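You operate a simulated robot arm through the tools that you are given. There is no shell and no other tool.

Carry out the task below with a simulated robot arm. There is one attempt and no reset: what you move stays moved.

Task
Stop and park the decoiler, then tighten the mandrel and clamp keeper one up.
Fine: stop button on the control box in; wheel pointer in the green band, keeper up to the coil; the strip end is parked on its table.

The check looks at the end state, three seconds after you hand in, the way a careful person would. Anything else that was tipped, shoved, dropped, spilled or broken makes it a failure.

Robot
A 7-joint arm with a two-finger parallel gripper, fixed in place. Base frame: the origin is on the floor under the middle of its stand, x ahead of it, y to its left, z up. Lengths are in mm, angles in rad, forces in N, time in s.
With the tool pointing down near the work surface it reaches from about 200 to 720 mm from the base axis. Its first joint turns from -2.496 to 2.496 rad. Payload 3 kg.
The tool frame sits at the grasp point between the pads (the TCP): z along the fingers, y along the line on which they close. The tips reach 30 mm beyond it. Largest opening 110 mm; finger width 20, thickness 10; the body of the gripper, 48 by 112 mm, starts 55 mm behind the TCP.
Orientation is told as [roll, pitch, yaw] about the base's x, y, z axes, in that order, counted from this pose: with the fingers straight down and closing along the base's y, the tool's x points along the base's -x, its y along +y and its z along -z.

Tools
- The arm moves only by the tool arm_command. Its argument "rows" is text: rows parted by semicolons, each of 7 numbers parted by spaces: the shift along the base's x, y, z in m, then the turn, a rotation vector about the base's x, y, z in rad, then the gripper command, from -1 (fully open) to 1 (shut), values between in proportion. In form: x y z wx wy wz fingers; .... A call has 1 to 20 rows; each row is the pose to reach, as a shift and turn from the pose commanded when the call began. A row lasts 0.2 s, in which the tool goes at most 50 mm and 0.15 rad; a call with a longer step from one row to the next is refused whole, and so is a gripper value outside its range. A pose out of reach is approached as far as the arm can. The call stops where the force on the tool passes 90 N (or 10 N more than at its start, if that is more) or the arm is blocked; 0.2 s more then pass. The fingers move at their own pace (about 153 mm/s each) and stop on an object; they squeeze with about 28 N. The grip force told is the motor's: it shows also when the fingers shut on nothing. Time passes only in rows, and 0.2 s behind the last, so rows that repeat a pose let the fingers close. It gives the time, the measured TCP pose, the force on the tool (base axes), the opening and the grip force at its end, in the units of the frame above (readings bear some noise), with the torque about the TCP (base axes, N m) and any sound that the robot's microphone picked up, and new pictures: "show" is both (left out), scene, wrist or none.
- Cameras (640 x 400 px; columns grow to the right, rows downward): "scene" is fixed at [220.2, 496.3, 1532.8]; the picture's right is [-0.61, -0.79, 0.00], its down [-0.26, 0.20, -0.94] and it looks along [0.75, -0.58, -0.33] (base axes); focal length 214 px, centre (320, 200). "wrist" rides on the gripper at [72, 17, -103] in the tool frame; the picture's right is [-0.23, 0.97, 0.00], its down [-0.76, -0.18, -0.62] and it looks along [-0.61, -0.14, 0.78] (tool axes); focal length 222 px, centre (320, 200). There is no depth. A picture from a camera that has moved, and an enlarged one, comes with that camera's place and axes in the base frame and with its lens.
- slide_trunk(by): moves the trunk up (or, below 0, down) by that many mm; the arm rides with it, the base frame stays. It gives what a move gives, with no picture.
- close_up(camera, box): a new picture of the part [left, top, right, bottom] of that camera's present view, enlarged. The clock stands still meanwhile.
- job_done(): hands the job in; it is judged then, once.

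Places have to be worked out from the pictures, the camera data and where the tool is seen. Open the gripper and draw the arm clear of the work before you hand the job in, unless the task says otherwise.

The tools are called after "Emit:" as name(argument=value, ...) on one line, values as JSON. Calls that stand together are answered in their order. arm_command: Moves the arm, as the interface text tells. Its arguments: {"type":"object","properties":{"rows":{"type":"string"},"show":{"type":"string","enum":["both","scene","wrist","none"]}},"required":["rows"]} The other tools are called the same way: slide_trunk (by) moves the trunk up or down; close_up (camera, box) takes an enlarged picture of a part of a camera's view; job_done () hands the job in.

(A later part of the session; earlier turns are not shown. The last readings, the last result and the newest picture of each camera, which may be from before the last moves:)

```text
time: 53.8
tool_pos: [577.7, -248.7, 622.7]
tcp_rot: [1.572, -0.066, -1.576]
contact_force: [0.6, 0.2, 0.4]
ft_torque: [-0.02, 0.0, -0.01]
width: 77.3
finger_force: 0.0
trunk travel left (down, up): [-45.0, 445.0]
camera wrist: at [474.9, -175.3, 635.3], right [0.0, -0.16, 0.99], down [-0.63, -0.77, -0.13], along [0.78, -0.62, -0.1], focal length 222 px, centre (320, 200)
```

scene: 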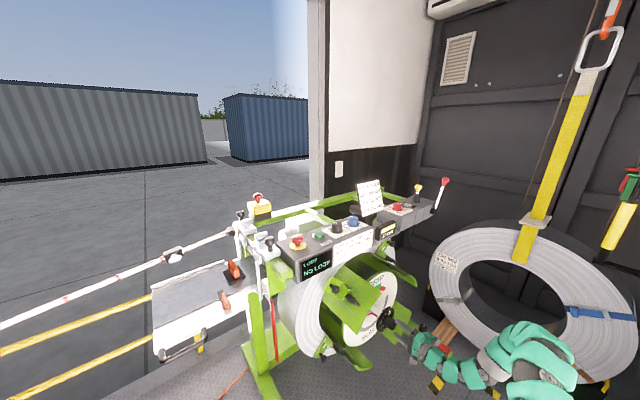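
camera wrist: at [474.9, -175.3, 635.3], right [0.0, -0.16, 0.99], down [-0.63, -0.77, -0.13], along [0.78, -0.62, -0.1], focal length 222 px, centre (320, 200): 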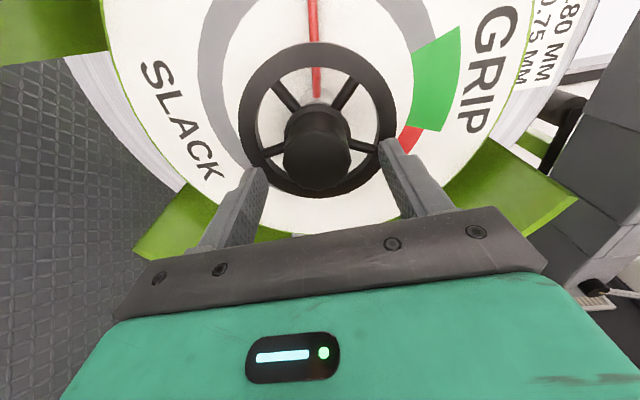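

Roll to +1.5 rad works cleanly. I go back to roll 0, then move in over the hub.

Emit:
arm_command(rows="0 0 0 -0.15 0 0 -0.4; 0 0 0 -0.3 0 0 -0.4; 0 0 0 -0.45 0 0 -0.4; 0 0 0 -0.6 0 0 -0.4; 0 0 0 -0.75 0 0 -0.4; 0 0 0 -0.9 0 0 -0.4; 0 0 0 -1.05 0 0 -0.4; 0 0 0 -1.2 0 0 -0.4; 0 0 0 -1.35 0 0 -0.4; 0 0 0 -1.5 0 0 -0.4; 0 0 0 -1.5 0 0 -0.4", show="none")

Emit:
close_up(camera="wrist", box=[200, 20, 440, 200])

```text
time: 55.8
tool_pos: [608.9, -282.5, 618.1]
tcp_rot: [1.679, -1.35, -1.611]
contact_force: [-106.1, 42.0, 42.6]
ft_torque: [1.34, -1.07, 5.84]
width: 109.2
finger_force: 29.4
out of reach, approached as far as the arm can: row 7, 8, 9
trunk travel left (down, up): [-45.0, 445.0]
stopped in row 9: the force on the tool passed its limit at 192 N (the readings are from after the stop); the commanded pose is now the measured one
```

```text
2.22 times, centred on (320, 110) of wrist
camera zoom: at [505.3, -257.7, 549.5], right [-0.07, 0.9, 0.43], down [-0.62, -0.38, 0.69], along [0.78, -0.22, 0.58], focal length 494 px, centre (320, 400)
```

zoom: 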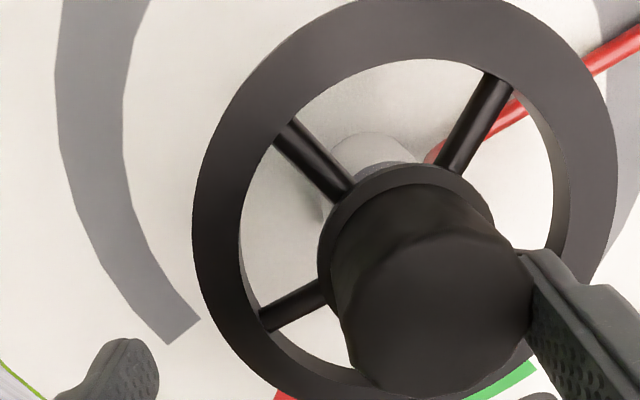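

The arm's return took a bad branch near a joint limit and a finger bumped the hub; it stopped. I back straight off in -x with the gripper open and inspect.

Emit:
arm_command(rows="-0.01 0 0 0 0 0 -1; -0.03 0 0 0 0 0 -1; -0.06 0 0 0 0 0 -1; -0.09 0 0 0 0 0 -1", show="both")

```text
time: 56.8
tool_pos: [529.4, -319.6, 608.9]
tcp_rot: [1.609, -1.346, -1.547]
contact_force: [0.5, 0.9, -0.4]
ft_torque: [0.02, -0.01, -0.04]
width: 110.1
finger_force: 0.1
out of reach, approached as far as the arm can: row 1, 2, 3, 4
trunk travel left (down, up): [-45.0, 445.0]
camera wrist: at [425.3, -293.5, 541.8], right [-0.06, 0.9, 0.44], down [-0.61, -0.38, 0.7], along [0.79, -0.23, 0.57], focal length 222 px, centre (320, 200)
```

scene: 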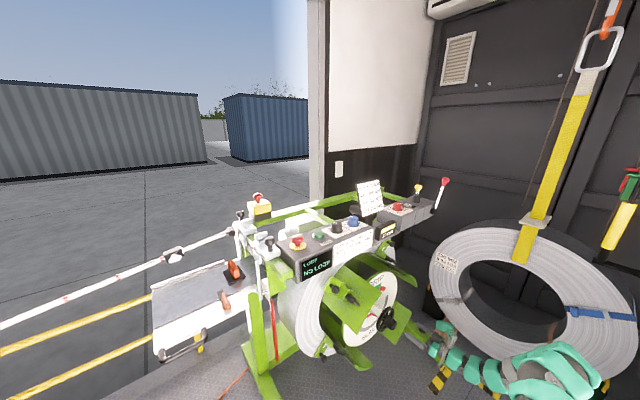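
wrist: 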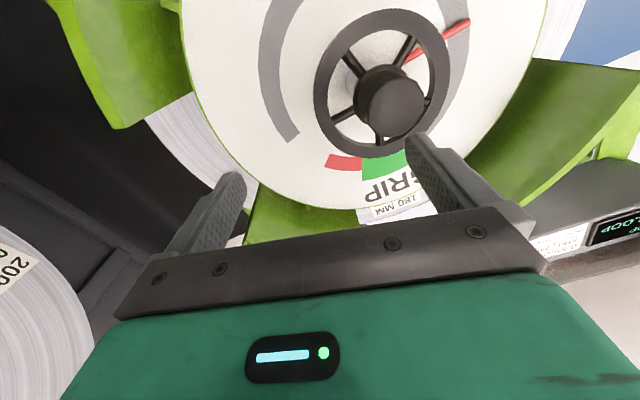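

The wheel looks intact and the pointer hasn't moved. The arm is too folded with the trunk this low, so I raise the trunk by 200 for a better-conditioned posture.

Emit:
slide_trunk(by=200)

Emit:
arm_command(rows="0 0.01 -0.045 0 0 0 -0.4; 0 0.02 -0.09 0 0 0 -0.4; 0 0.03 -0.12 0 0 0 -0.4", show="both")

```text
time: 58.9
tool_pos: [532.0, -317.7, 810.8]
tcp_rot: [1.623, -1.344, -1.556]
contact_force: [-0.7, 0.0, 0.8]
ft_torque: [0.0, 0.01, 0.05]
width: 109.9
finger_force: 0.1
trunk travel left (down, up): [-245.0, 245.0]
```

```text
time: 59.7
tool_pos: [532.3, -289.1, 689.7]
tcp_rot: [1.619, -1.345, -1.553]
contact_force: [0.1, -1.4, 0.5]
ft_torque: [0.01, 0.01, 0.03]
width: 77.0
finger_force: 0.2
trunk travel left (down, up): [-245.0, 245.0]
camera wrist: at [426.4, -264.1, 622.1], right [-0.06, 0.9, 0.44], down [-0.61, -0.38, 0.7], along [0.79, -0.22, 0.57], focal length 222 px, centre (320, 200)
```

scene: 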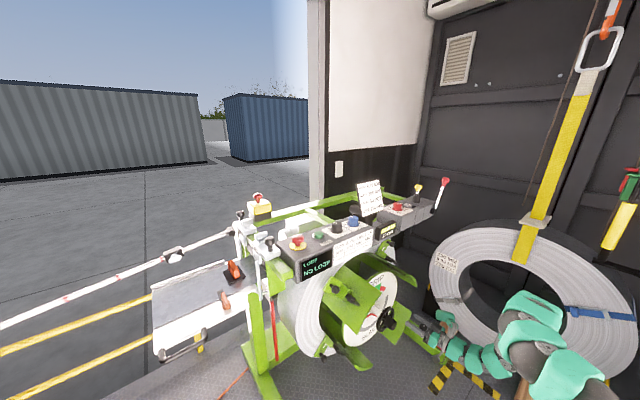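
wrist: 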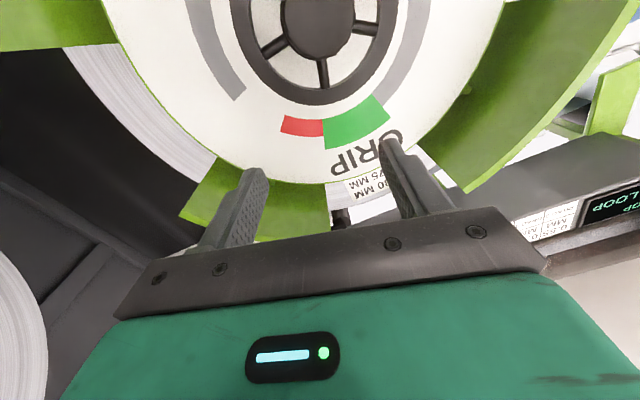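

No reach warnings now. I square the tool up and line it up with the hub axis, still standing off at x≈545.

Emit:
arm_command(rows="0.003 0.01 -0.02 -0.06 0 -0.02 -0.4; 0.006 0.02 -0.04 -0.12 0 -0.035 -0.4; 0.01 0.03 -0.058 -0.18 0.001 -0.05 -0.4; 0.013 0.038 -0.07 -0.223 0.0016 -0.065 -0.4; 0.013 0.038 -0.07 -0.223 0.0016 -0.065 -0.4", show="wrist")

```text
time: 60.9
tool_pos: [555.1, -259.6, 601.8]
tcp_rot: [2.218, -1.566, -2.216]
contact_force: [0.0, 0.5, -0.2]
ft_torque: [0.02, 0.02, 0.0]
width: 77.2
finger_force: 0.0
out of reach, approached as far as the arm can: row 1, 2, 3, 4, 5
trunk travel left (down, up): [-245.0, 245.0]
camera wrist: at [451.4, -243.0, 529.6], right [0.0, 0.97, 0.23], down [-0.63, -0.18, 0.76], along [0.78, -0.14, 0.61], focal length 222 px, centre (320, 200)
```

wrist: 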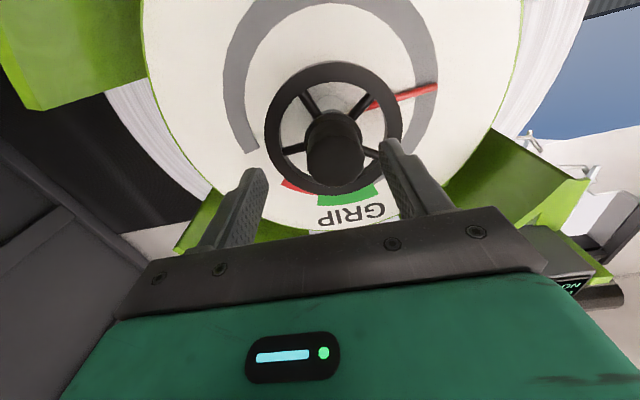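

A joint limit seems to sit right at roll 0, while positive roll is free. I move to roll +0.4 in line with the hub, standing off.

Emit:
arm_command(rows="-0.002 0.002 0.005 0.1 0 0 -0.4; -0.005 0.004 0.01 0.2 0 0 -0.4; -0.008 0.006 0.014 0.3 0 0 -0.4; -0.01 0.0085 0.018 0.4 0 0 -0.4; -0.01 0.0085 0.018 0.4 0 0 -0.4", show="wrist")

```text
time: 62.1
tool_pos: [545.2, -249.5, 620.1]
tcp_rot: [1.58, -1.167, -1.577]
contact_force: [0.2, -0.2, 0.5]
ft_torque: [0.01, 0.0, 0.02]
width: 76.9
finger_force: 0.0
trunk travel left (down, up): [-245.0, 245.0]
camera wrist: at [441.4, -206.8, 560.7], right [0.0, 0.81, 0.59], down [-0.62, -0.46, 0.63], along [0.78, -0.37, 0.5], focal length 222 px, centre (320, 200)
```

wrist: 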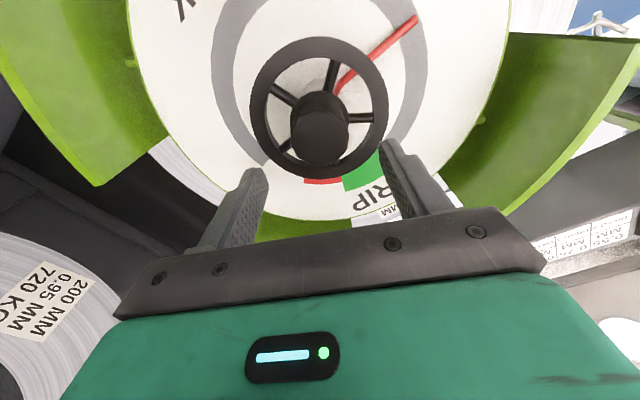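

Good: in place with roll 0.4 and no warnings. I rehearse the full +1.5 turn in free space before gripping.

Emit:
arm_command(rows="0 0 0 0.15 0 0 -0.4; 0 0 0 0.3 0 0 -0.4; 0 0 0 0.45 0 0 -0.4; 0 0 0 0.6 0 0 -0.4; 0 0 0 0.75 0 0 -0.4; 0 0 0 0.9 0 0 -0.4; 0 0 0 1.05 0 0 -0.4; 0 0 0 1.2 0 0 -0.4; 0 0 0 1.35 0 0 -0.4; 0 0 0 1.5 0 0 -0.4; 0 0 0 1.5 0 0 -0.4", show="none")

```text
time: 64.5
tool_pos: [544.2, -249.9, 619.8]
tcp_rot: [1.573, 0.335, -1.574]
contact_force: [0.0, -0.1, 0.3]
ft_torque: [0.02, 0.02, 0.01]
width: 77.0
finger_force: 0.0
trunk travel left (down, up): [-245.0, 245.0]
```

The full turn is fine. I return to roll 0.4 in free space, watching for drift.

Emit:
arm_command(rows="0 0 0 -0.15 0 0 -0.4; 0 0 0 -0.3 0 0 -0.4; 0 0 0 -0.45 0 0 -0.4; 0 0 0 -0.6 0 0 -0.4; 0 0 0 -0.75 0 0 -0.4; 0 0 0 -0.9 0 0 -0.4; 0 0 0 -1.05 0 0 -0.4; 0 0 0 -1.2 0 0 -0.4; 0 0 0 -1.35 0 0 -0.4; 0 0 0 -1.4 0 0 -0.4; 0 0 0 -1.4 0 0 -0.4", show="none")

Emit:
close_up(camera="wrist", box=[200, 20, 440, 200])

```text
time: 66.9
tool_pos: [544.9, -249.6, 618.7]
tcp_rot: [1.578, -1.067, -1.575]
contact_force: [0.0, -0.3, -0.8]
ft_torque: [-0.02, -0.04, 0.02]
width: 76.9
finger_force: 0.2
trunk travel left (down, up): [-245.0, 245.0]
```

```text
2.22 times, centred on (320, 110) of wrist
camera zoom: at [441.2, -201.0, 565.0], right [0.0, 0.74, 0.67], down [-0.62, -0.52, 0.58], along [0.78, -0.42, 0.47], focal length 494 px, centre (320, 400)
```

zoom: 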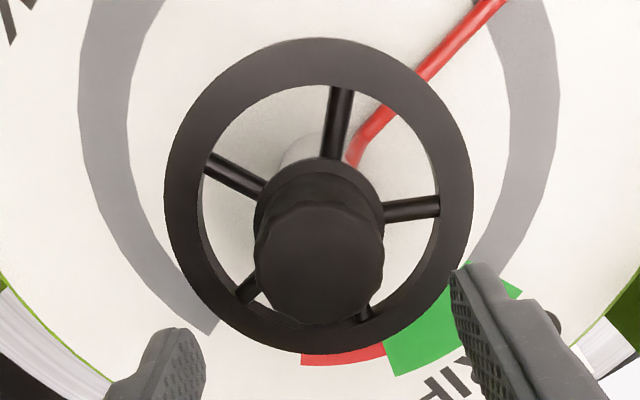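

The hub is centred between the fingers to within a millimetre. I move in 72 mm over the hub.

Emit:
arm_command(rows="0.03 -0.0005 0.0005 0 0 0 -0.4; 0.05 -0.001 0.001 0 0 0 -0.4; 0.065 -0.001 0.001 0 0 0 -0.4; 0.073 -0.001 0.001 0 0 0 -0.4", show="wrist")

Emit:
close_up(camera="scene", box=[350, 280, 450, 360])

```text
time: 67.9
tool_pos: [615.9, -250.7, 619.4]
tcp_rot: [1.579, -1.067, -1.575]
contact_force: [-0.3, 0.3, 0.3]
ft_torque: [0.0, 0.0, 0.02]
width: 76.9
finger_force: 0.1
trunk travel left (down, up): [-245.0, 245.0]
camera wrist: at [513.6, -202.5, 565.3], right [0.0, 0.74, 0.67], down [-0.62, -0.52, 0.58], along [0.78, -0.42, 0.47], focal length 222 px, centre (320, 200)
```

wrist: 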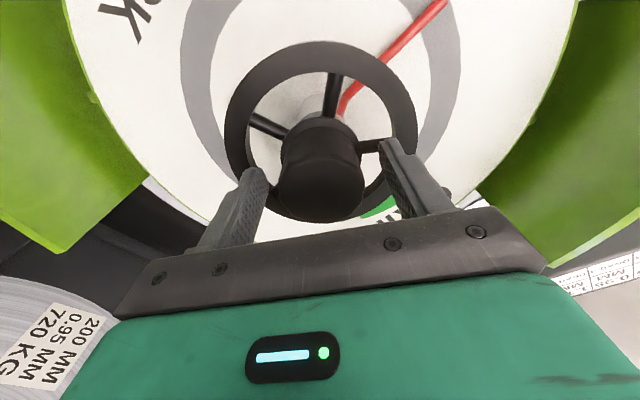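

```text
5.00 times, centred on (400, 320) of scene
camera zoom: at [220.2, 496.3, 1532.8], right [-0.61, -0.79, 0.0], down [-0.26, 0.2, -0.94], along [0.75, -0.58, -0.33], focal length 1072 px, centre (-80, -400)
```

zoom: 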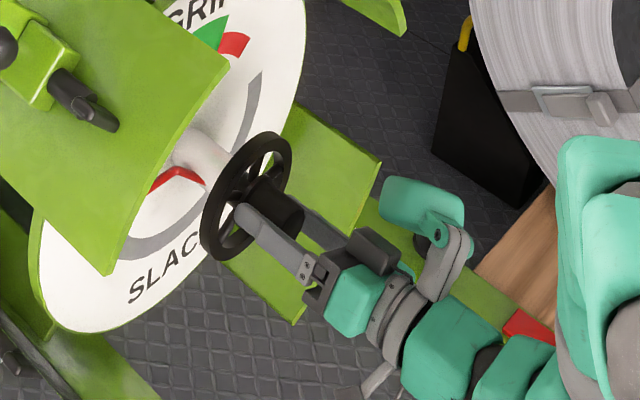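

The fingers straddle the hub. I close on it.

Emit:
arm_command(rows="0 0 0 0 0 0 1; 0 0 0 0 0 0 1; 0 0 0 0 0 0 1", show="wrist")

```text
time: 68.7
tool_pos: [617.2, -250.1, 620.9]
tcp_rot: [1.578, -1.067, -1.576]
contact_force: [0.5, 8.0, 5.4]
ft_torque: [0.0, 0.41, -0.65]
width: 47.8
finger_force: 44.9
trunk travel left (down, up): [-245.0, 245.0]
camera wrist: at [513.7, -201.7, 565.7], right [0.0, 0.74, 0.67], down [-0.62, -0.52, 0.58], along [0.78, -0.42, 0.47], focal length 222 px, centre (320, 200)
```

wrist: 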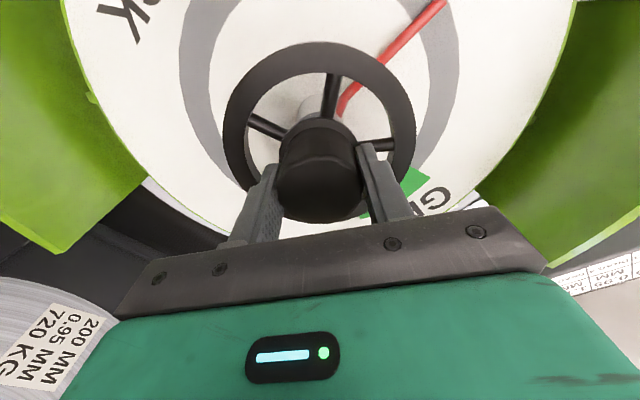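

Gripped at 47.8 mm. I turn clockwise (+x rotation) by 0.3 rad and check that the wheel and pointer follow.

Emit:
arm_command(rows="0 0 0 0.075 0 0 1; 0 0 0 0.15 0 0 1; 0 0 0 0.225 0 0 1; 0 0 0 0.3 0 0 1", show="wrist")

```text
time: 69.7
tool_pos: [618.7, -250.4, 619.6]
tcp_rot: [1.571, -0.764, -1.573]
contact_force: [-11.4, 8.9, -1.2]
ft_torque: [-0.06, 0.24, 0.11]
width: 47.8
finger_force: 44.8
trunk travel left (down, up): [-245.0, 245.0]
camera wrist: at [513.6, -187.5, 583.1], right [0.0, 0.51, 0.86], down [-0.62, -0.67, 0.4], along [0.78, -0.54, 0.32], focal length 222 px, centre (320, 200)
```

wrist: 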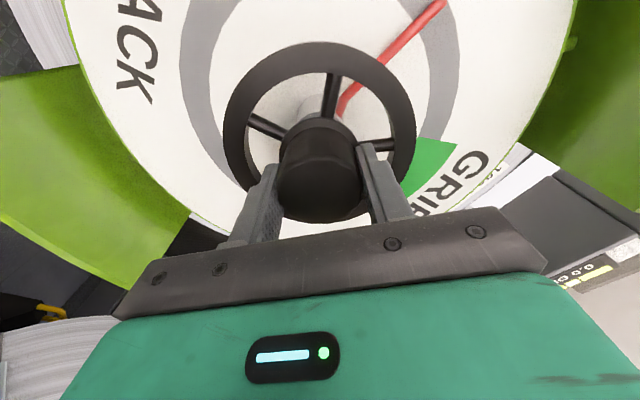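

The wheel and pointer turn one-to-one with the tool. I continue another 0.75 rad and look again.

Emit:
arm_command(rows="0 0 0 0.1 0 0 1; 0 0 0 0.2 0 0 1; 0 0 0 0.3 0 0 1; 0 0 0 0.4 0 0 1; 0 0 0 0.5 0 0 1; 0 0 0 0.6 0 0 1; 0 0 0 0.7 0 0 1; 0 0 0 0.75 0 0 1", show="wrist")

Emit:
close_up(camera="wrist", box=[200, 0, 500, 200])

```text
time: 71.5
tool_pos: [617.3, -252.2, 619.5]
tcp_rot: [1.569, -0.016, -1.575]
contact_force: [-36.0, 12.4, -25.0]
ft_torque: [-0.01, -0.16, 0.43]
width: 48.0
finger_force: 45.1
trunk travel left (down, up): [-245.0, 245.0]
camera wrist: at [513.9, -178.6, 636.7], right [0.0, -0.21, 0.98], down [-0.63, -0.76, -0.17], along [0.78, -0.61, -0.13], focal length 222 px, centre (320, 200)
```

wrist: 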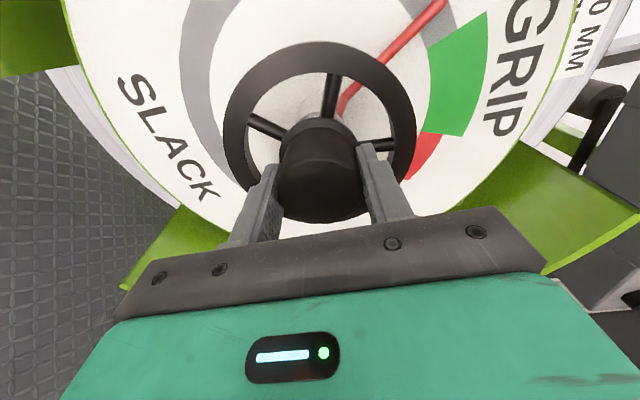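

```text
2.00 times, centred on (350, 100) of wrist
camera zoom: at [513.9, -178.6, 636.7], right [0.0, -0.21, 0.98], down [-0.63, -0.76, -0.17], along [0.78, -0.61, -0.13], focal length 444 px, centre (260, 400)
```

zoom: 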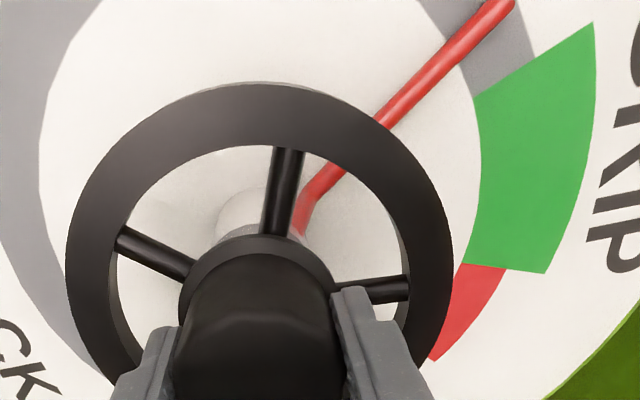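

Pointer is at about 66°, just short of the green. I continue about 0.38 rad with a slight relief in the direction of the reaction force.

Emit:
arm_command(rows="-0.001 0.0005 -0.0008 0 0 0 1; -0.0015 0.0007 -0.001 0.08 0 0 1; -0.002 0.001 -0.0015 0.16 0 0 1; -0.002 0.001 -0.0015 0.24 0 0 1; -0.002 0.001 -0.0015 0.32 0 0 1; -0.002 0.001 -0.0015 0.38 0 0 1; -0.002 0.001 -0.0015 0.38 0 0 1", show="wrist")

Emit:
close_up(camera="wrist", box=[200, 0, 500, 200])

Emit:
close_up(camera="scene", box=[340, 260, 440, 340])

```text
time: 73.1
tool_pos: [615.6, -252.6, 619.9]
tcp_rot: [1.574, 0.362, -1.574]
contact_force: [21.8, -12.5, -4.1]
ft_torque: [0.01, 1.12, 0.21]
width: 47.8
finger_force: 45.0
trunk travel left (down, up): [-245.0, 245.0]
camera wrist: at [513.8, -189.5, 661.8], right [0.0, -0.56, 0.83], down [-0.63, -0.65, -0.44], along [0.78, -0.52, -0.35], focal length 222 px, centre (320, 200)
```

wrist: 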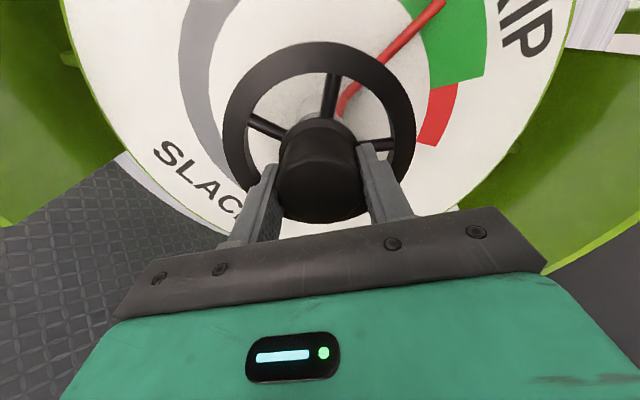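

```text
2.00 times, centred on (350, 100) of wrist
camera zoom: at [513.8, -189.5, 661.8], right [0.0, -0.56, 0.83], down [-0.63, -0.65, -0.44], along [0.78, -0.52, -0.35], focal length 444 px, centre (260, 400)
```

zoom: 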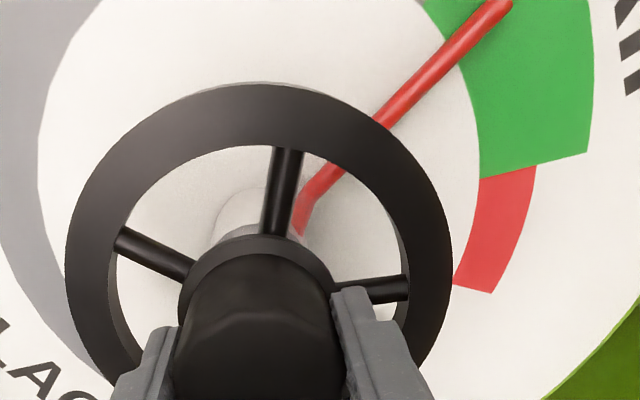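

```text
5.00 times, centred on (390, 300) of scene
camera zoom: at [220.2, 496.3, 1532.8], right [-0.61, -0.79, 0.0], down [-0.26, 0.2, -0.94], along [0.75, -0.58, -0.33], focal length 1072 px, centre (-30, -300)
```

zoom: 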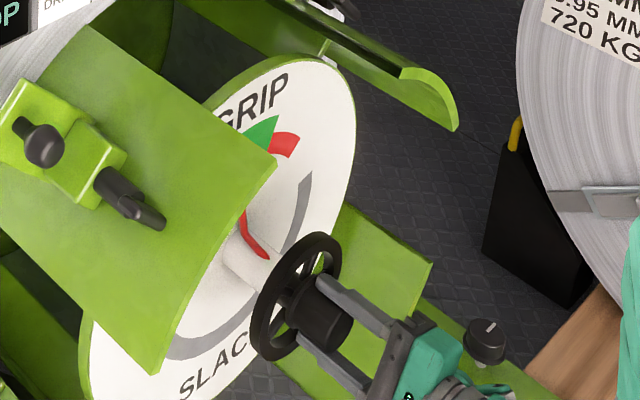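

The pointer lies in the middle of the green. I release the hub and back straight off to check that it stays.

Emit:
arm_command(rows="0 0 0 0 0 0 -0.4; 0 0 0 0 0 0 -0.4; -0.03 0 0 0 0 0 -0.4; -0.07 0 0 0 0 0 -0.4; -0.08 0 0 0 0 0 -0.4", show="both")

Emit:
close_up(camera="wrist", box=[200, 0, 500, 200])

```text
time: 74.3
tool_pos: [534.7, -248.0, 619.2]
tcp_rot: [1.574, 0.364, -1.574]
contact_force: [0.3, 0.0, -0.7]
ft_torque: [0.03, 0.01, -0.01]
width: 77.0
finger_force: 0.1
trunk travel left (down, up): [-245.0, 245.0]
camera wrist: at [431.7, -187.3, 661.3], right [0.0, -0.56, 0.83], down [-0.62, -0.65, -0.44], along [0.78, -0.52, -0.35], focal length 222 px, centre (320, 200)
```

scene: 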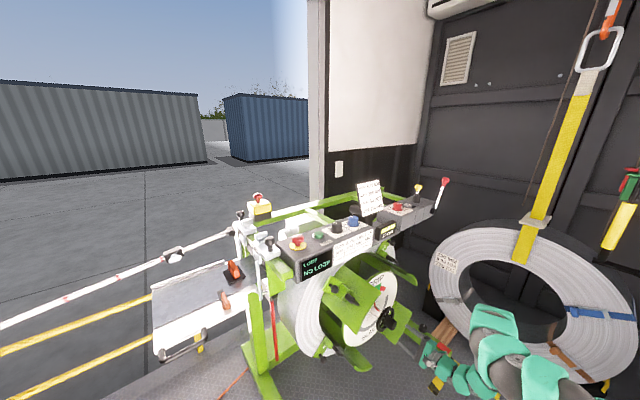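
wrist: 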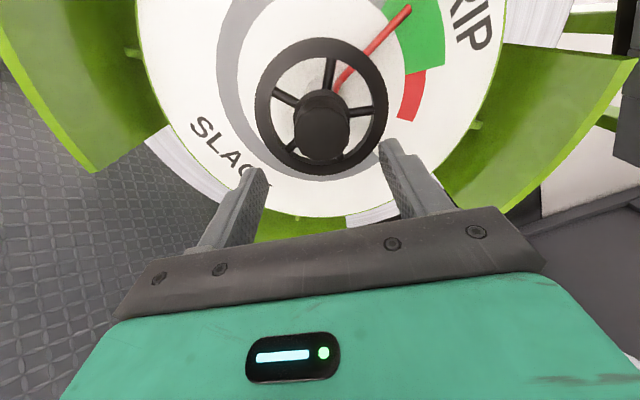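

```text
2.00 times, centred on (350, 100) of wrist
camera zoom: at [431.7, -187.3, 661.3], right [0.0, -0.56, 0.83], down [-0.62, -0.65, -0.44], along [0.78, -0.52, -0.35], focal length 444 px, centre (260, 400)
```

zoom: 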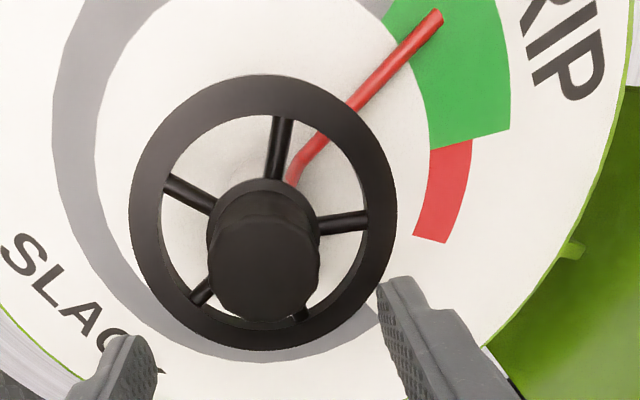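

The pointer holds in the green but reads about 80°, nearer its lower edge (68–73°) than the middle (89°). I'd like it centred, so I test 0.2 rad more roll in free space, come back, and will then nudge the wheel.

Emit:
arm_command(rows="0 0 0 0.1 0 0 -0.4; 0 0 0 0.2 0 0 -0.4; 0 0 0 0.1 0 0 -0.4; 0 0 0 0 0 0 -0.4; 0 0 0 -0.1 0 0 -0.4; 0 0 0 -0.2 0 0 -0.4; 0 0 0 -0.2 0 0 -0.4", show="none")

```text
time: 75.9
tool_pos: [535.8, -250.0, 619.9]
tcp_rot: [1.572, 0.163, -1.575]
contact_force: [-0.3, -0.8, 0.3]
ft_torque: [-0.01, 0.02, 0.0]
width: 76.8
finger_force: 0.0
trunk travel left (down, up): [-245.0, 245.0]
```

Works without drift. I move in again, grip, turn a further 0.15 rad and look before releasing.

Emit:
arm_command(rows="0.03 -0.001 0 0 0 0 -0.4; 0.06 -0.001 0 0 0 0 -0.4; 0.08 -0.001 0 0 0 0 -0.4; 0.08 -0.001 0 0 0 0 1; 0.08 -0.001 0 0 0 0 1; 0.08 -0.001 0 0 0 0 1; 0.08 -0.001 0 0.08 0 0 1; 0.08 -0.001 0 0.15 0 0 1; 0.08 -0.001 0 0.15 0 0 1", show="wrist")

Emit:
close_up(camera="wrist", box=[200, 0, 500, 200])

```text
time: 77.9
tool_pos: [615.6, -249.3, 620.8]
tcp_rot: [1.575, 0.313, -1.573]
contact_force: [15.9, 3.5, 15.3]
ft_torque: [0.02, 0.57, 0.46]
width: 46.6
finger_force: 44.9
trunk travel left (down, up): [-245.0, 245.0]
camera wrist: at [512.5, -186.8, 658.9], right [0.0, -0.52, 0.86], down [-0.62, -0.67, -0.41], along [0.78, -0.54, -0.32], focal length 222 px, centre (320, 200)
```

wrist: 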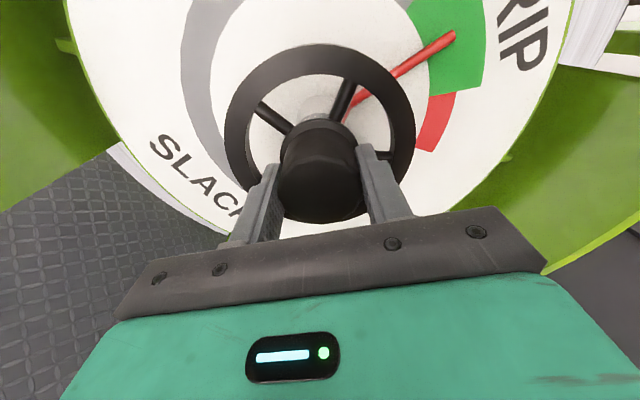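

```text
2.00 times, centred on (350, 100) of wrist
camera zoom: at [512.5, -186.8, 658.9], right [0.0, -0.52, 0.86], down [-0.62, -0.67, -0.41], along [0.78, -0.54, -0.32], focal length 444 px, centre (260, 400)
```

zoom: 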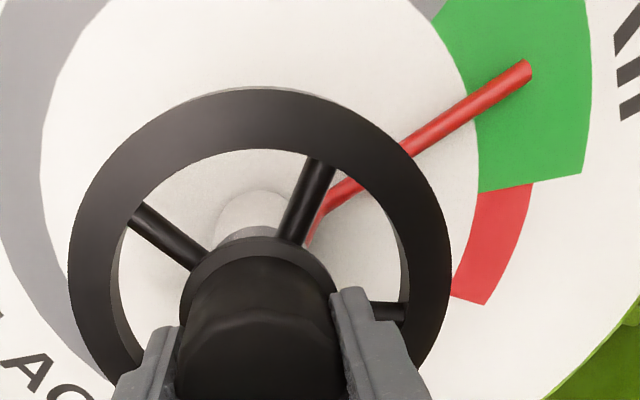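

The pointer is now at about 89°, the centre of the green. I release and back off.

Emit:
arm_command(rows="0 0 0 0 0 0 -0.4; 0 0 0 0 0 0 -0.4; -0.03 0 0 0 0 0 -0.4; -0.07 0 0 0 0 0 -0.4; -0.1 0 0 0 0 0 -0.4; -0.1 0 0 0 0 0 -0.4", show="wrist")

Emit:
close_up(camera="wrist", box=[200, 0, 500, 200])

Emit:
close_up(camera="scene", box=[300, 240, 400, 310])

```text
time: 79.3
tool_pos: [514.9, -250.8, 618.4]
tcp_rot: [1.571, 0.313, -1.574]
contact_force: [-0.2, -0.6, 0.4]
ft_torque: [0.02, -0.02, 0.04]
width: 77.1
finger_force: 0.0
trunk travel left (down, up): [-245.0, 245.0]
camera wrist: at [410.9, -188.5, 657.5], right [0.0, -0.52, 0.86], down [-0.63, -0.67, -0.4], along [0.78, -0.54, -0.32], focal length 222 px, centre (320, 200)
```

wrist: 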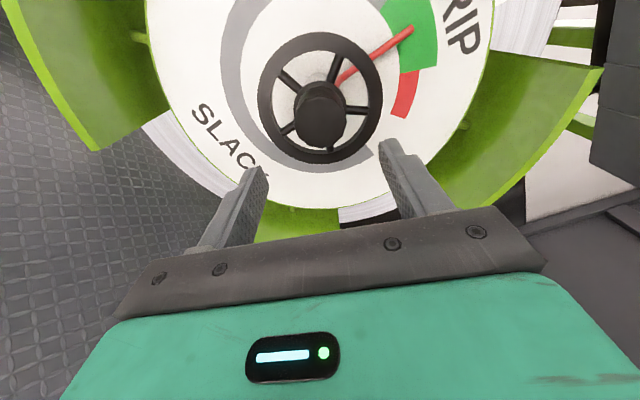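

```text
2.00 times, centred on (350, 100) of wrist
camera zoom: at [410.9, -188.5, 657.5], right [0.0, -0.52, 0.86], down [-0.63, -0.67, -0.4], along [0.78, -0.54, -0.32], focal length 444 px, centre (260, 400)
```

zoom: 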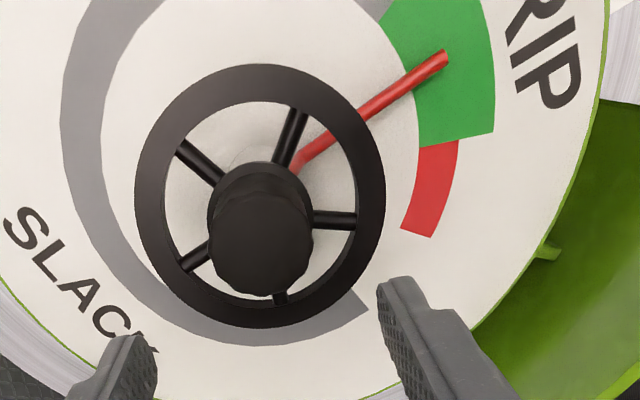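

```text
5.71 times, centred on (350, 275) of scene
camera zoom: at [220.2, 496.3, 1532.8], right [-0.61, -0.79, 0.0], down [-0.26, 0.2, -0.94], along [0.75, -0.58, -0.33], focal length 1226 px, centre (149, -229)
```

zoom: 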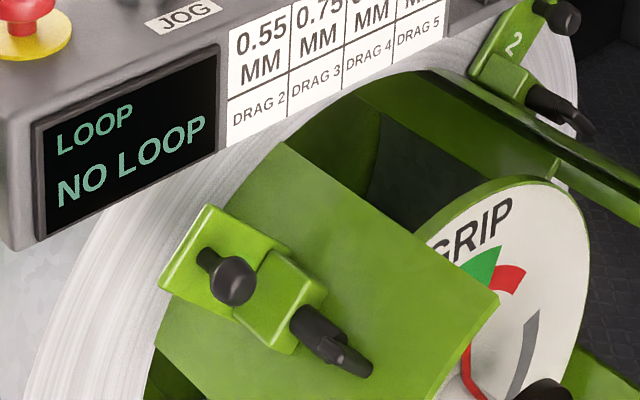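

The pointer stays centred in the green. Now keeper 1: I raise the trunk 190 mm to its height (the tool is clear in front of the leaves).

Emit:
slide_trunk(by=190)

Emit:
arm_command(rows="0.01 0.03 0.005 0.1 0 0 -0.4; 0.02 0.07 0.01 0.2 0 0 -0.4; 0.03 0.11 0.015 0.3 0 0 -0.4; 0.04 0.15 0.02 0.4 0 0 -0.4; 0.045 0.19 0.02 0.47 0 0 -0.4; 0.045 0.2 0.02 0.47 0 0 -0.4", show="both")

```text
time: 81.4
tool_pos: [514.0, -252.2, 808.8]
tcp_rot: [1.572, 0.313, -1.573]
contact_force: [0.4, 0.3, 0.1]
ft_torque: [0.01, -0.03, 0.0]
width: 77.1
finger_force: 0.0
trunk travel left (down, up): [-435.0, 55.0]
```

```text
time: 82.8
tool_pos: [559.0, -51.1, 828.3]
tcp_rot: [1.567, 0.784, -1.576]
contact_force: [0.3, 0.0, -0.7]
ft_torque: [-0.01, 0.02, 0.0]
width: 77.2
finger_force: 0.0
trunk travel left (down, up): [-435.0, 55.0]
camera wrist: at [455.7, -11.7, 893.1], right [0.0, -0.85, 0.53], down [-0.63, -0.41, -0.66], along [0.78, -0.33, -0.53], focal length 222 px, centre (320, 200)
```

scene: 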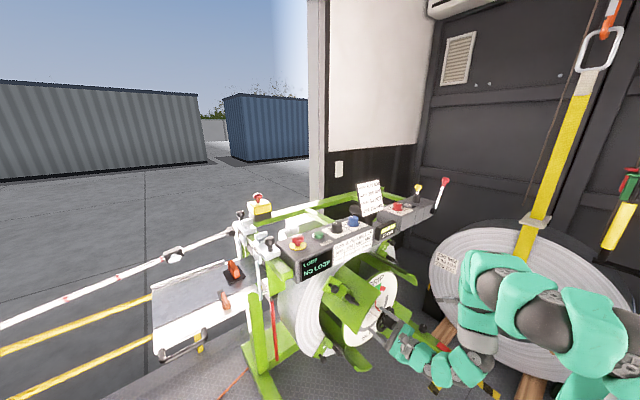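
wrist: 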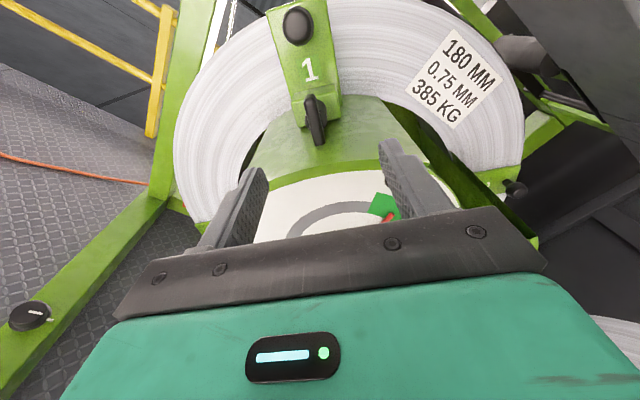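

An excellent view of keeper 1 from outside: T-bar radial, ball knob and "1" visible. Zooming in.

Emit:
close_up(camera="wrist", box=[230, 0, 430, 170])

Emit:
close_up(camera="wrist", box=[440, 120, 560, 260])

```text
2.35 times, centred on (330, 85) of wrist
camera zoom: at [455.7, -11.7, 893.1], right [0.0, -0.85, 0.53], down [-0.63, -0.41, -0.66], along [0.78, -0.33, -0.53], focal length 523 px, centre (296, 471)
```

zoom: 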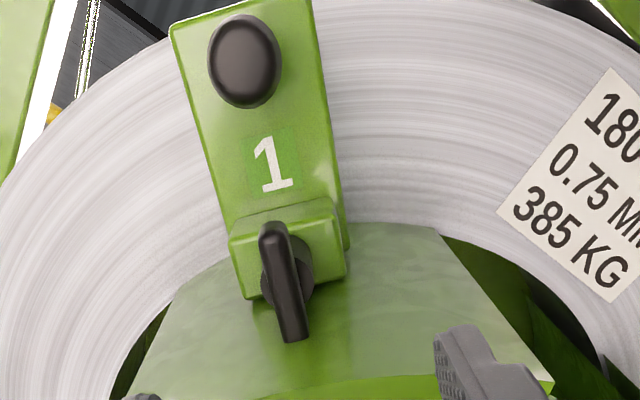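

```text
2.86 times, centred on (500, 190) of wrist
camera zoom: at [455.7, -11.7, 893.1], right [0.0, -0.85, 0.53], down [-0.63, -0.41, -0.66], along [0.78, -0.33, -0.53], focal length 635 px, centre (-194, 229)
```

zoom: 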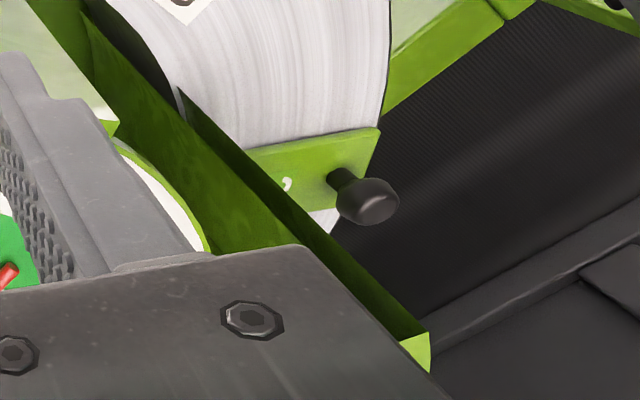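

The T-bar of keeper 1 is at about (688,-49,822), lying radially, while keeper 2's lies across its arm (clamped). I close the fingers, tilt slightly inward for clearance from the leaf, and come up in front of the T.

Emit:
arm_command(rows="0 0 0 0 0 0 1; 0 0.004 0 0 0.045 -0.045 1; 0 0.0075 0 0 0.085 -0.085 1; 0.03 0.0075 0 0 0.085 -0.085 1; 0.06 0.0075 0 0 0.085 -0.085 1; 0.075 0.0075 0 0 0.085 -0.085 1", show="both")

Emit:
close_up(camera="wrist", box=[230, 0, 430, 200])

Emit:
close_up(camera="scene", box=[300, 240, 420, 340])

```text
time: 84.2
tool_pos: [634.2, -45.2, 829.9]
tcp_rot: [1.451, 0.775, -1.746]
contact_force: [0.0, 0.8, -0.1]
ft_torque: [0.01, 0.03, 0.03]
width: 0.0
finger_force: 27.8
trunk travel left (down, up): [-435.0, 55.0]
camera wrist: at [541.1, 2.9, 901.1], right [-0.03, -0.85, 0.53], down [-0.71, -0.35, -0.61], along [0.7, -0.4, -0.59], focal length 222 px, centre (320, 200)
```

scene: 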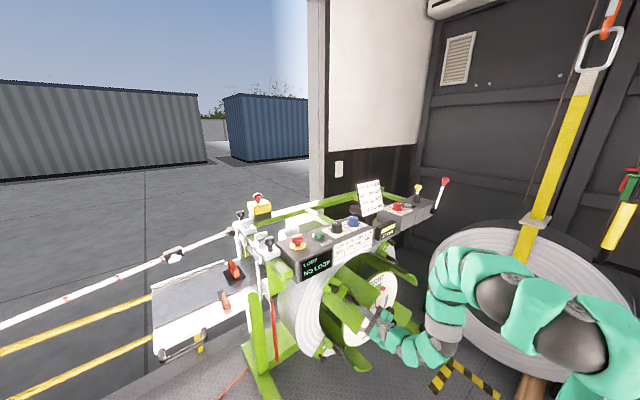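
wrist: 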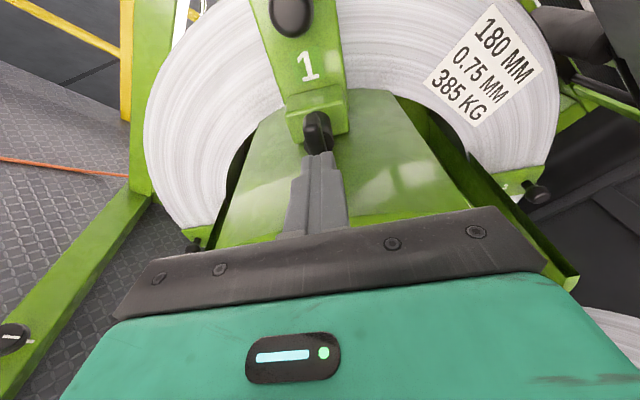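

```text
2.00 times, centred on (330, 100) of wrist
camera zoom: at [541.1, 2.9, 901.1], right [-0.03, -0.85, 0.53], down [-0.71, -0.35, -0.61], along [0.7, -0.4, -0.59], focal length 444 px, centre (300, 400)
```

zoom: 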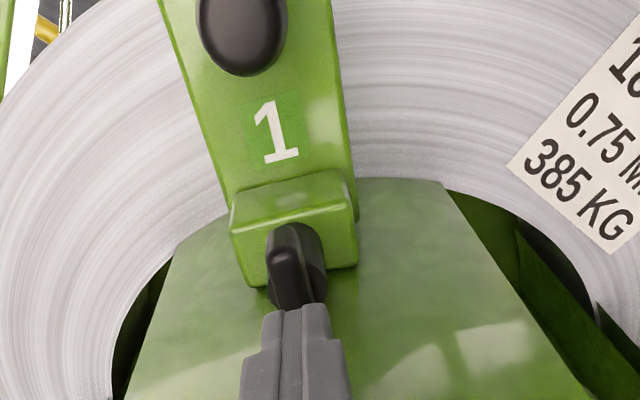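

```text
4.00 times, centred on (360, 290) of scene
camera zoom: at [220.2, 496.3, 1532.8], right [-0.61, -0.79, 0.0], down [-0.26, 0.2, -0.94], along [0.75, -0.58, -0.33], focal length 858 px, centre (160, -160)
```

zoom: 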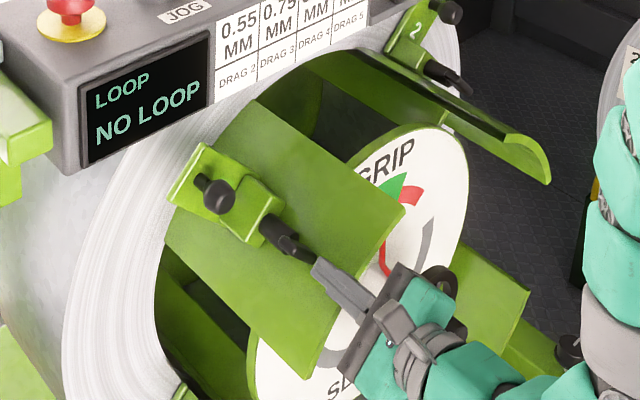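

The closed fingertips sit right in front of the T, about 15–20 mm short. I advance slowly to feel for contact.

Emit:
arm_command(rows="0.006 0 0 0 0 0 1; 0.012 0 0 0 0 0 1; 0.018 0 0 0 0 0 1; 0.024 0 0 0 0 0 1; 0.028 0 0 0 0 0 1", show="wrist")

Emit:
close_up(camera="wrist", box=[230, 0, 430, 200])

Emit:
close_up(camera="scene", box=[300, 240, 420, 340])

```text
time: 85.4
tool_pos: [662.8, -44.2, 827.8]
tcp_rot: [1.454, 0.774, -1.744]
contact_force: [-1.6, 0.2, 1.0]
ft_torque: [-0.04, -0.05, -0.03]
width: 0.0
finger_force: 28.1
trunk travel left (down, up): [-435.0, 55.0]
camera wrist: at [569.1, 3.3, 900.5], right [-0.03, -0.85, 0.53], down [-0.71, -0.35, -0.61], along [0.7, -0.4, -0.59], focal length 222 px, centre (320, 200)
```

wrist: 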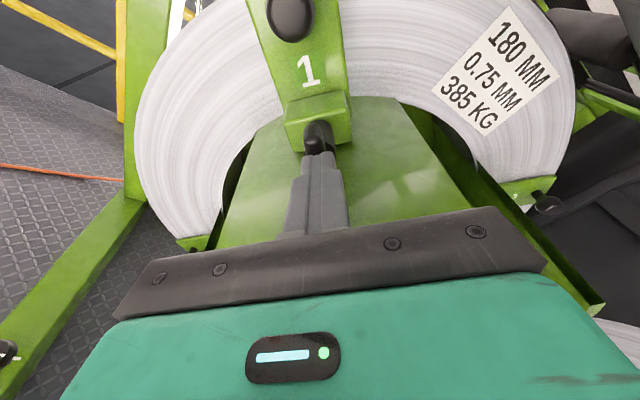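

```text
2.00 times, centred on (330, 100) of wrist
camera zoom: at [569.1, 3.3, 900.5], right [-0.03, -0.85, 0.53], down [-0.71, -0.35, -0.61], along [0.7, -0.4, -0.59], focal length 444 px, centre (300, 400)
```

zoom: 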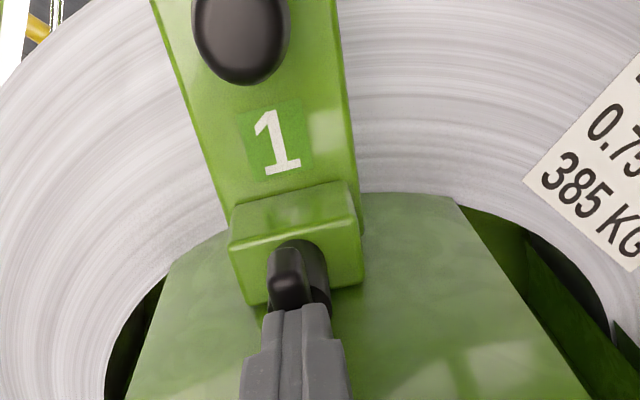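

```text
4.00 times, centred on (360, 290) of scene
camera zoom: at [220.2, 496.3, 1532.8], right [-0.61, -0.79, 0.0], down [-0.26, 0.2, -0.94], along [0.75, -0.58, -0.33], focal length 858 px, centre (160, -160)
```

zoom: 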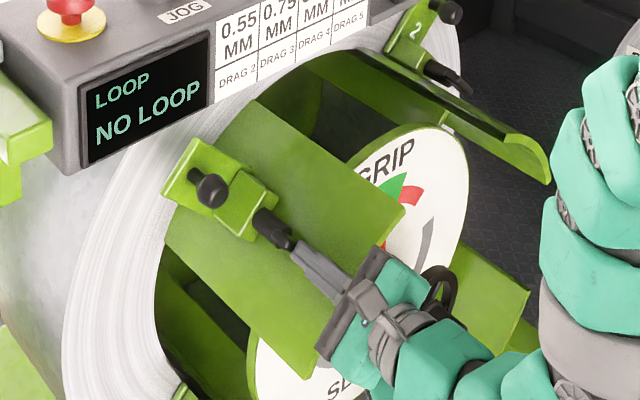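

The keeper slides freely with barely 2 N. I keep pushing it toward the coil.

Emit:
arm_command(rows="0.01 0 0 0 0 0 1; 0.02 0 0 0 0 0 1; 0.03 0 0 0 0 0 1; 0.04 0 0 0 0 0 1; 0.045 0 0 0 0 0 1", show="wrist")

Emit:
close_up(camera="wrist", box=[230, 0, 430, 200])

Emit:
close_up(camera="scene", box=[300, 240, 420, 340])

```text
time: 86.5
tool_pos: [696.1, -50.0, 821.5]
tcp_rot: [1.425, 0.774, -1.774]
contact_force: [-45.5, 2.0, 7.5]
ft_torque: [0.04, 2.99, -0.62]
width: 0.0
finger_force: 28.1
trunk travel left (down, up): [-435.0, 55.0]
stopped in row 5: the force on the tool passed its limit at 99 N (the readings are from after the stop); the commanded pose is now the measured one
camera wrist: at [604.0, -1.1, 896.4], right [-0.03, -0.85, 0.53], down [-0.73, -0.35, -0.59], along [0.69, -0.4, -0.61], focal length 222 px, centre (320, 200)
```

wrist: 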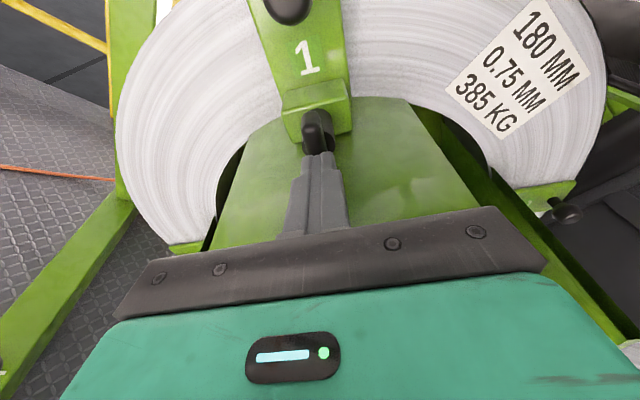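

```text
2.00 times, centred on (330, 100) of wrist
camera zoom: at [604.0, -1.1, 896.4], right [-0.03, -0.85, 0.53], down [-0.73, -0.35, -0.59], along [0.69, -0.4, -0.61], focal length 444 px, centre (300, 400)
```

zoom: 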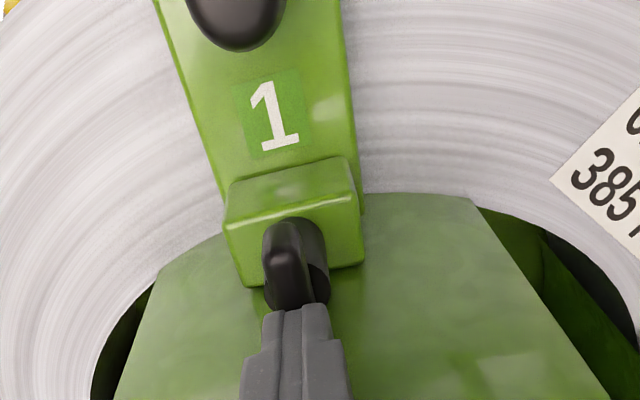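

```text
4.00 times, centred on (360, 290) of scene
camera zoom: at [220.2, 496.3, 1532.8], right [-0.61, -0.79, 0.0], down [-0.26, 0.2, -0.94], along [0.75, -0.58, -0.33], focal length 858 px, centre (160, -160)
```

zoom: 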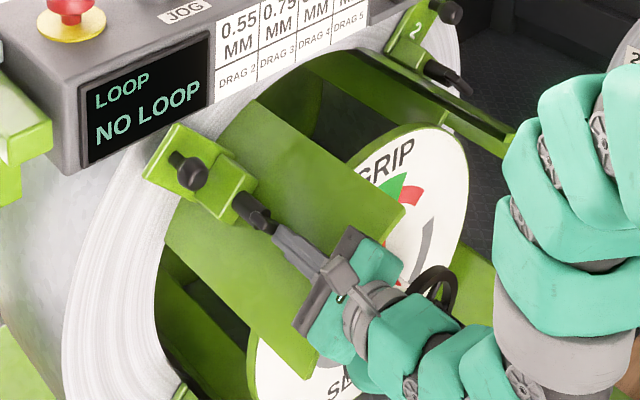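

The push stopped at 99 N after about 43 mm of keeper travel, with a torque that hints the gripper housing may be touching the leaf's edge rather than the keeper touching the coil. I back off slightly to unload and inspect closely.

Emit:
arm_command(rows="-0.004 0.002 0.002 0 0 0 1; -0.008 0.004 0.004 0 0 0 1", show="none")

Emit:
close_up(camera="scene", box=[325, 262, 395, 312])

Emit:
close_up(camera="scene", box=[360, 285, 440, 345])

Emit:
close_up(camera="wrist", box=[440, 130, 620, 260])

```text
time: 87.1
tool_pos: [695.0, -43.5, 828.2]
tcp_rot: [1.436, 0.774, -1.763]
contact_force: [-5.1, -3.1, -2.1]
ft_torque: [-0.18, 0.17, 0.07]
width: 0.0
finger_force: 27.7
trunk travel left (down, up): [-435.0, 55.0]
```

```text
8.00 times, centred on (360, 287) of scene
camera zoom: at [220.2, 496.3, 1532.8], right [-0.61, -0.79, 0.0], down [-0.26, 0.2, -0.94], along [0.75, -0.58, -0.33], focal length 1716 px, centre (0, -496)
```

zoom: 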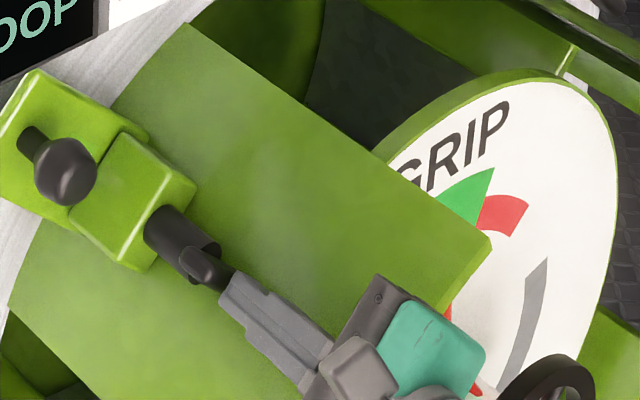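

```text
6.67 times, centred on (400, 315) of scene
camera zoom: at [220.2, 496.3, 1532.8], right [-0.61, -0.79, 0.0], down [-0.26, 0.2, -0.94], along [0.75, -0.58, -0.33], focal length 1430 px, centre (-213, -567)
```

zoom: 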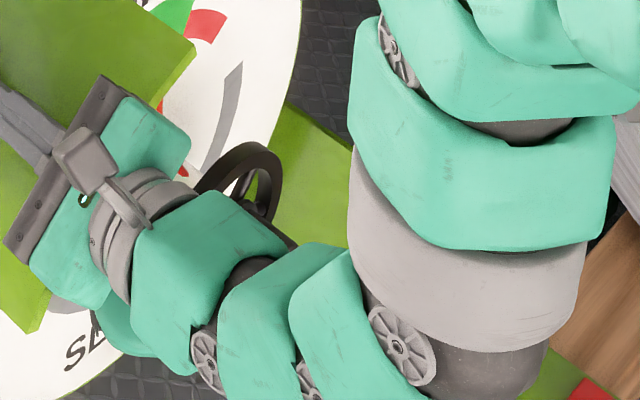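

```text
3.08 times, centred on (530, 195) of wrist
camera zoom: at [601.0, 4.2, 901.4], right [-0.03, -0.85, 0.53], down [-0.72, -0.35, -0.6], along [0.69, -0.4, -0.6], focal length 684 px, centre (-326, 215)
```

zoom: 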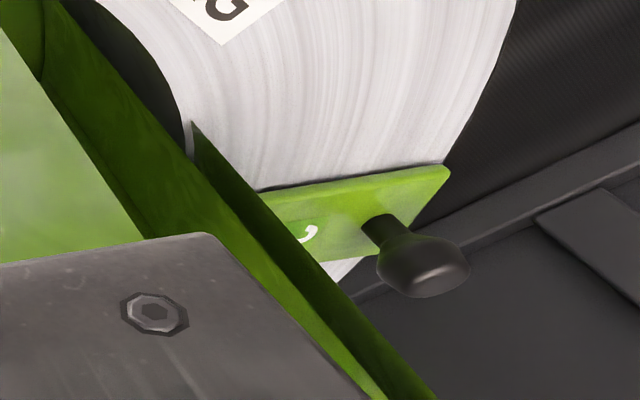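

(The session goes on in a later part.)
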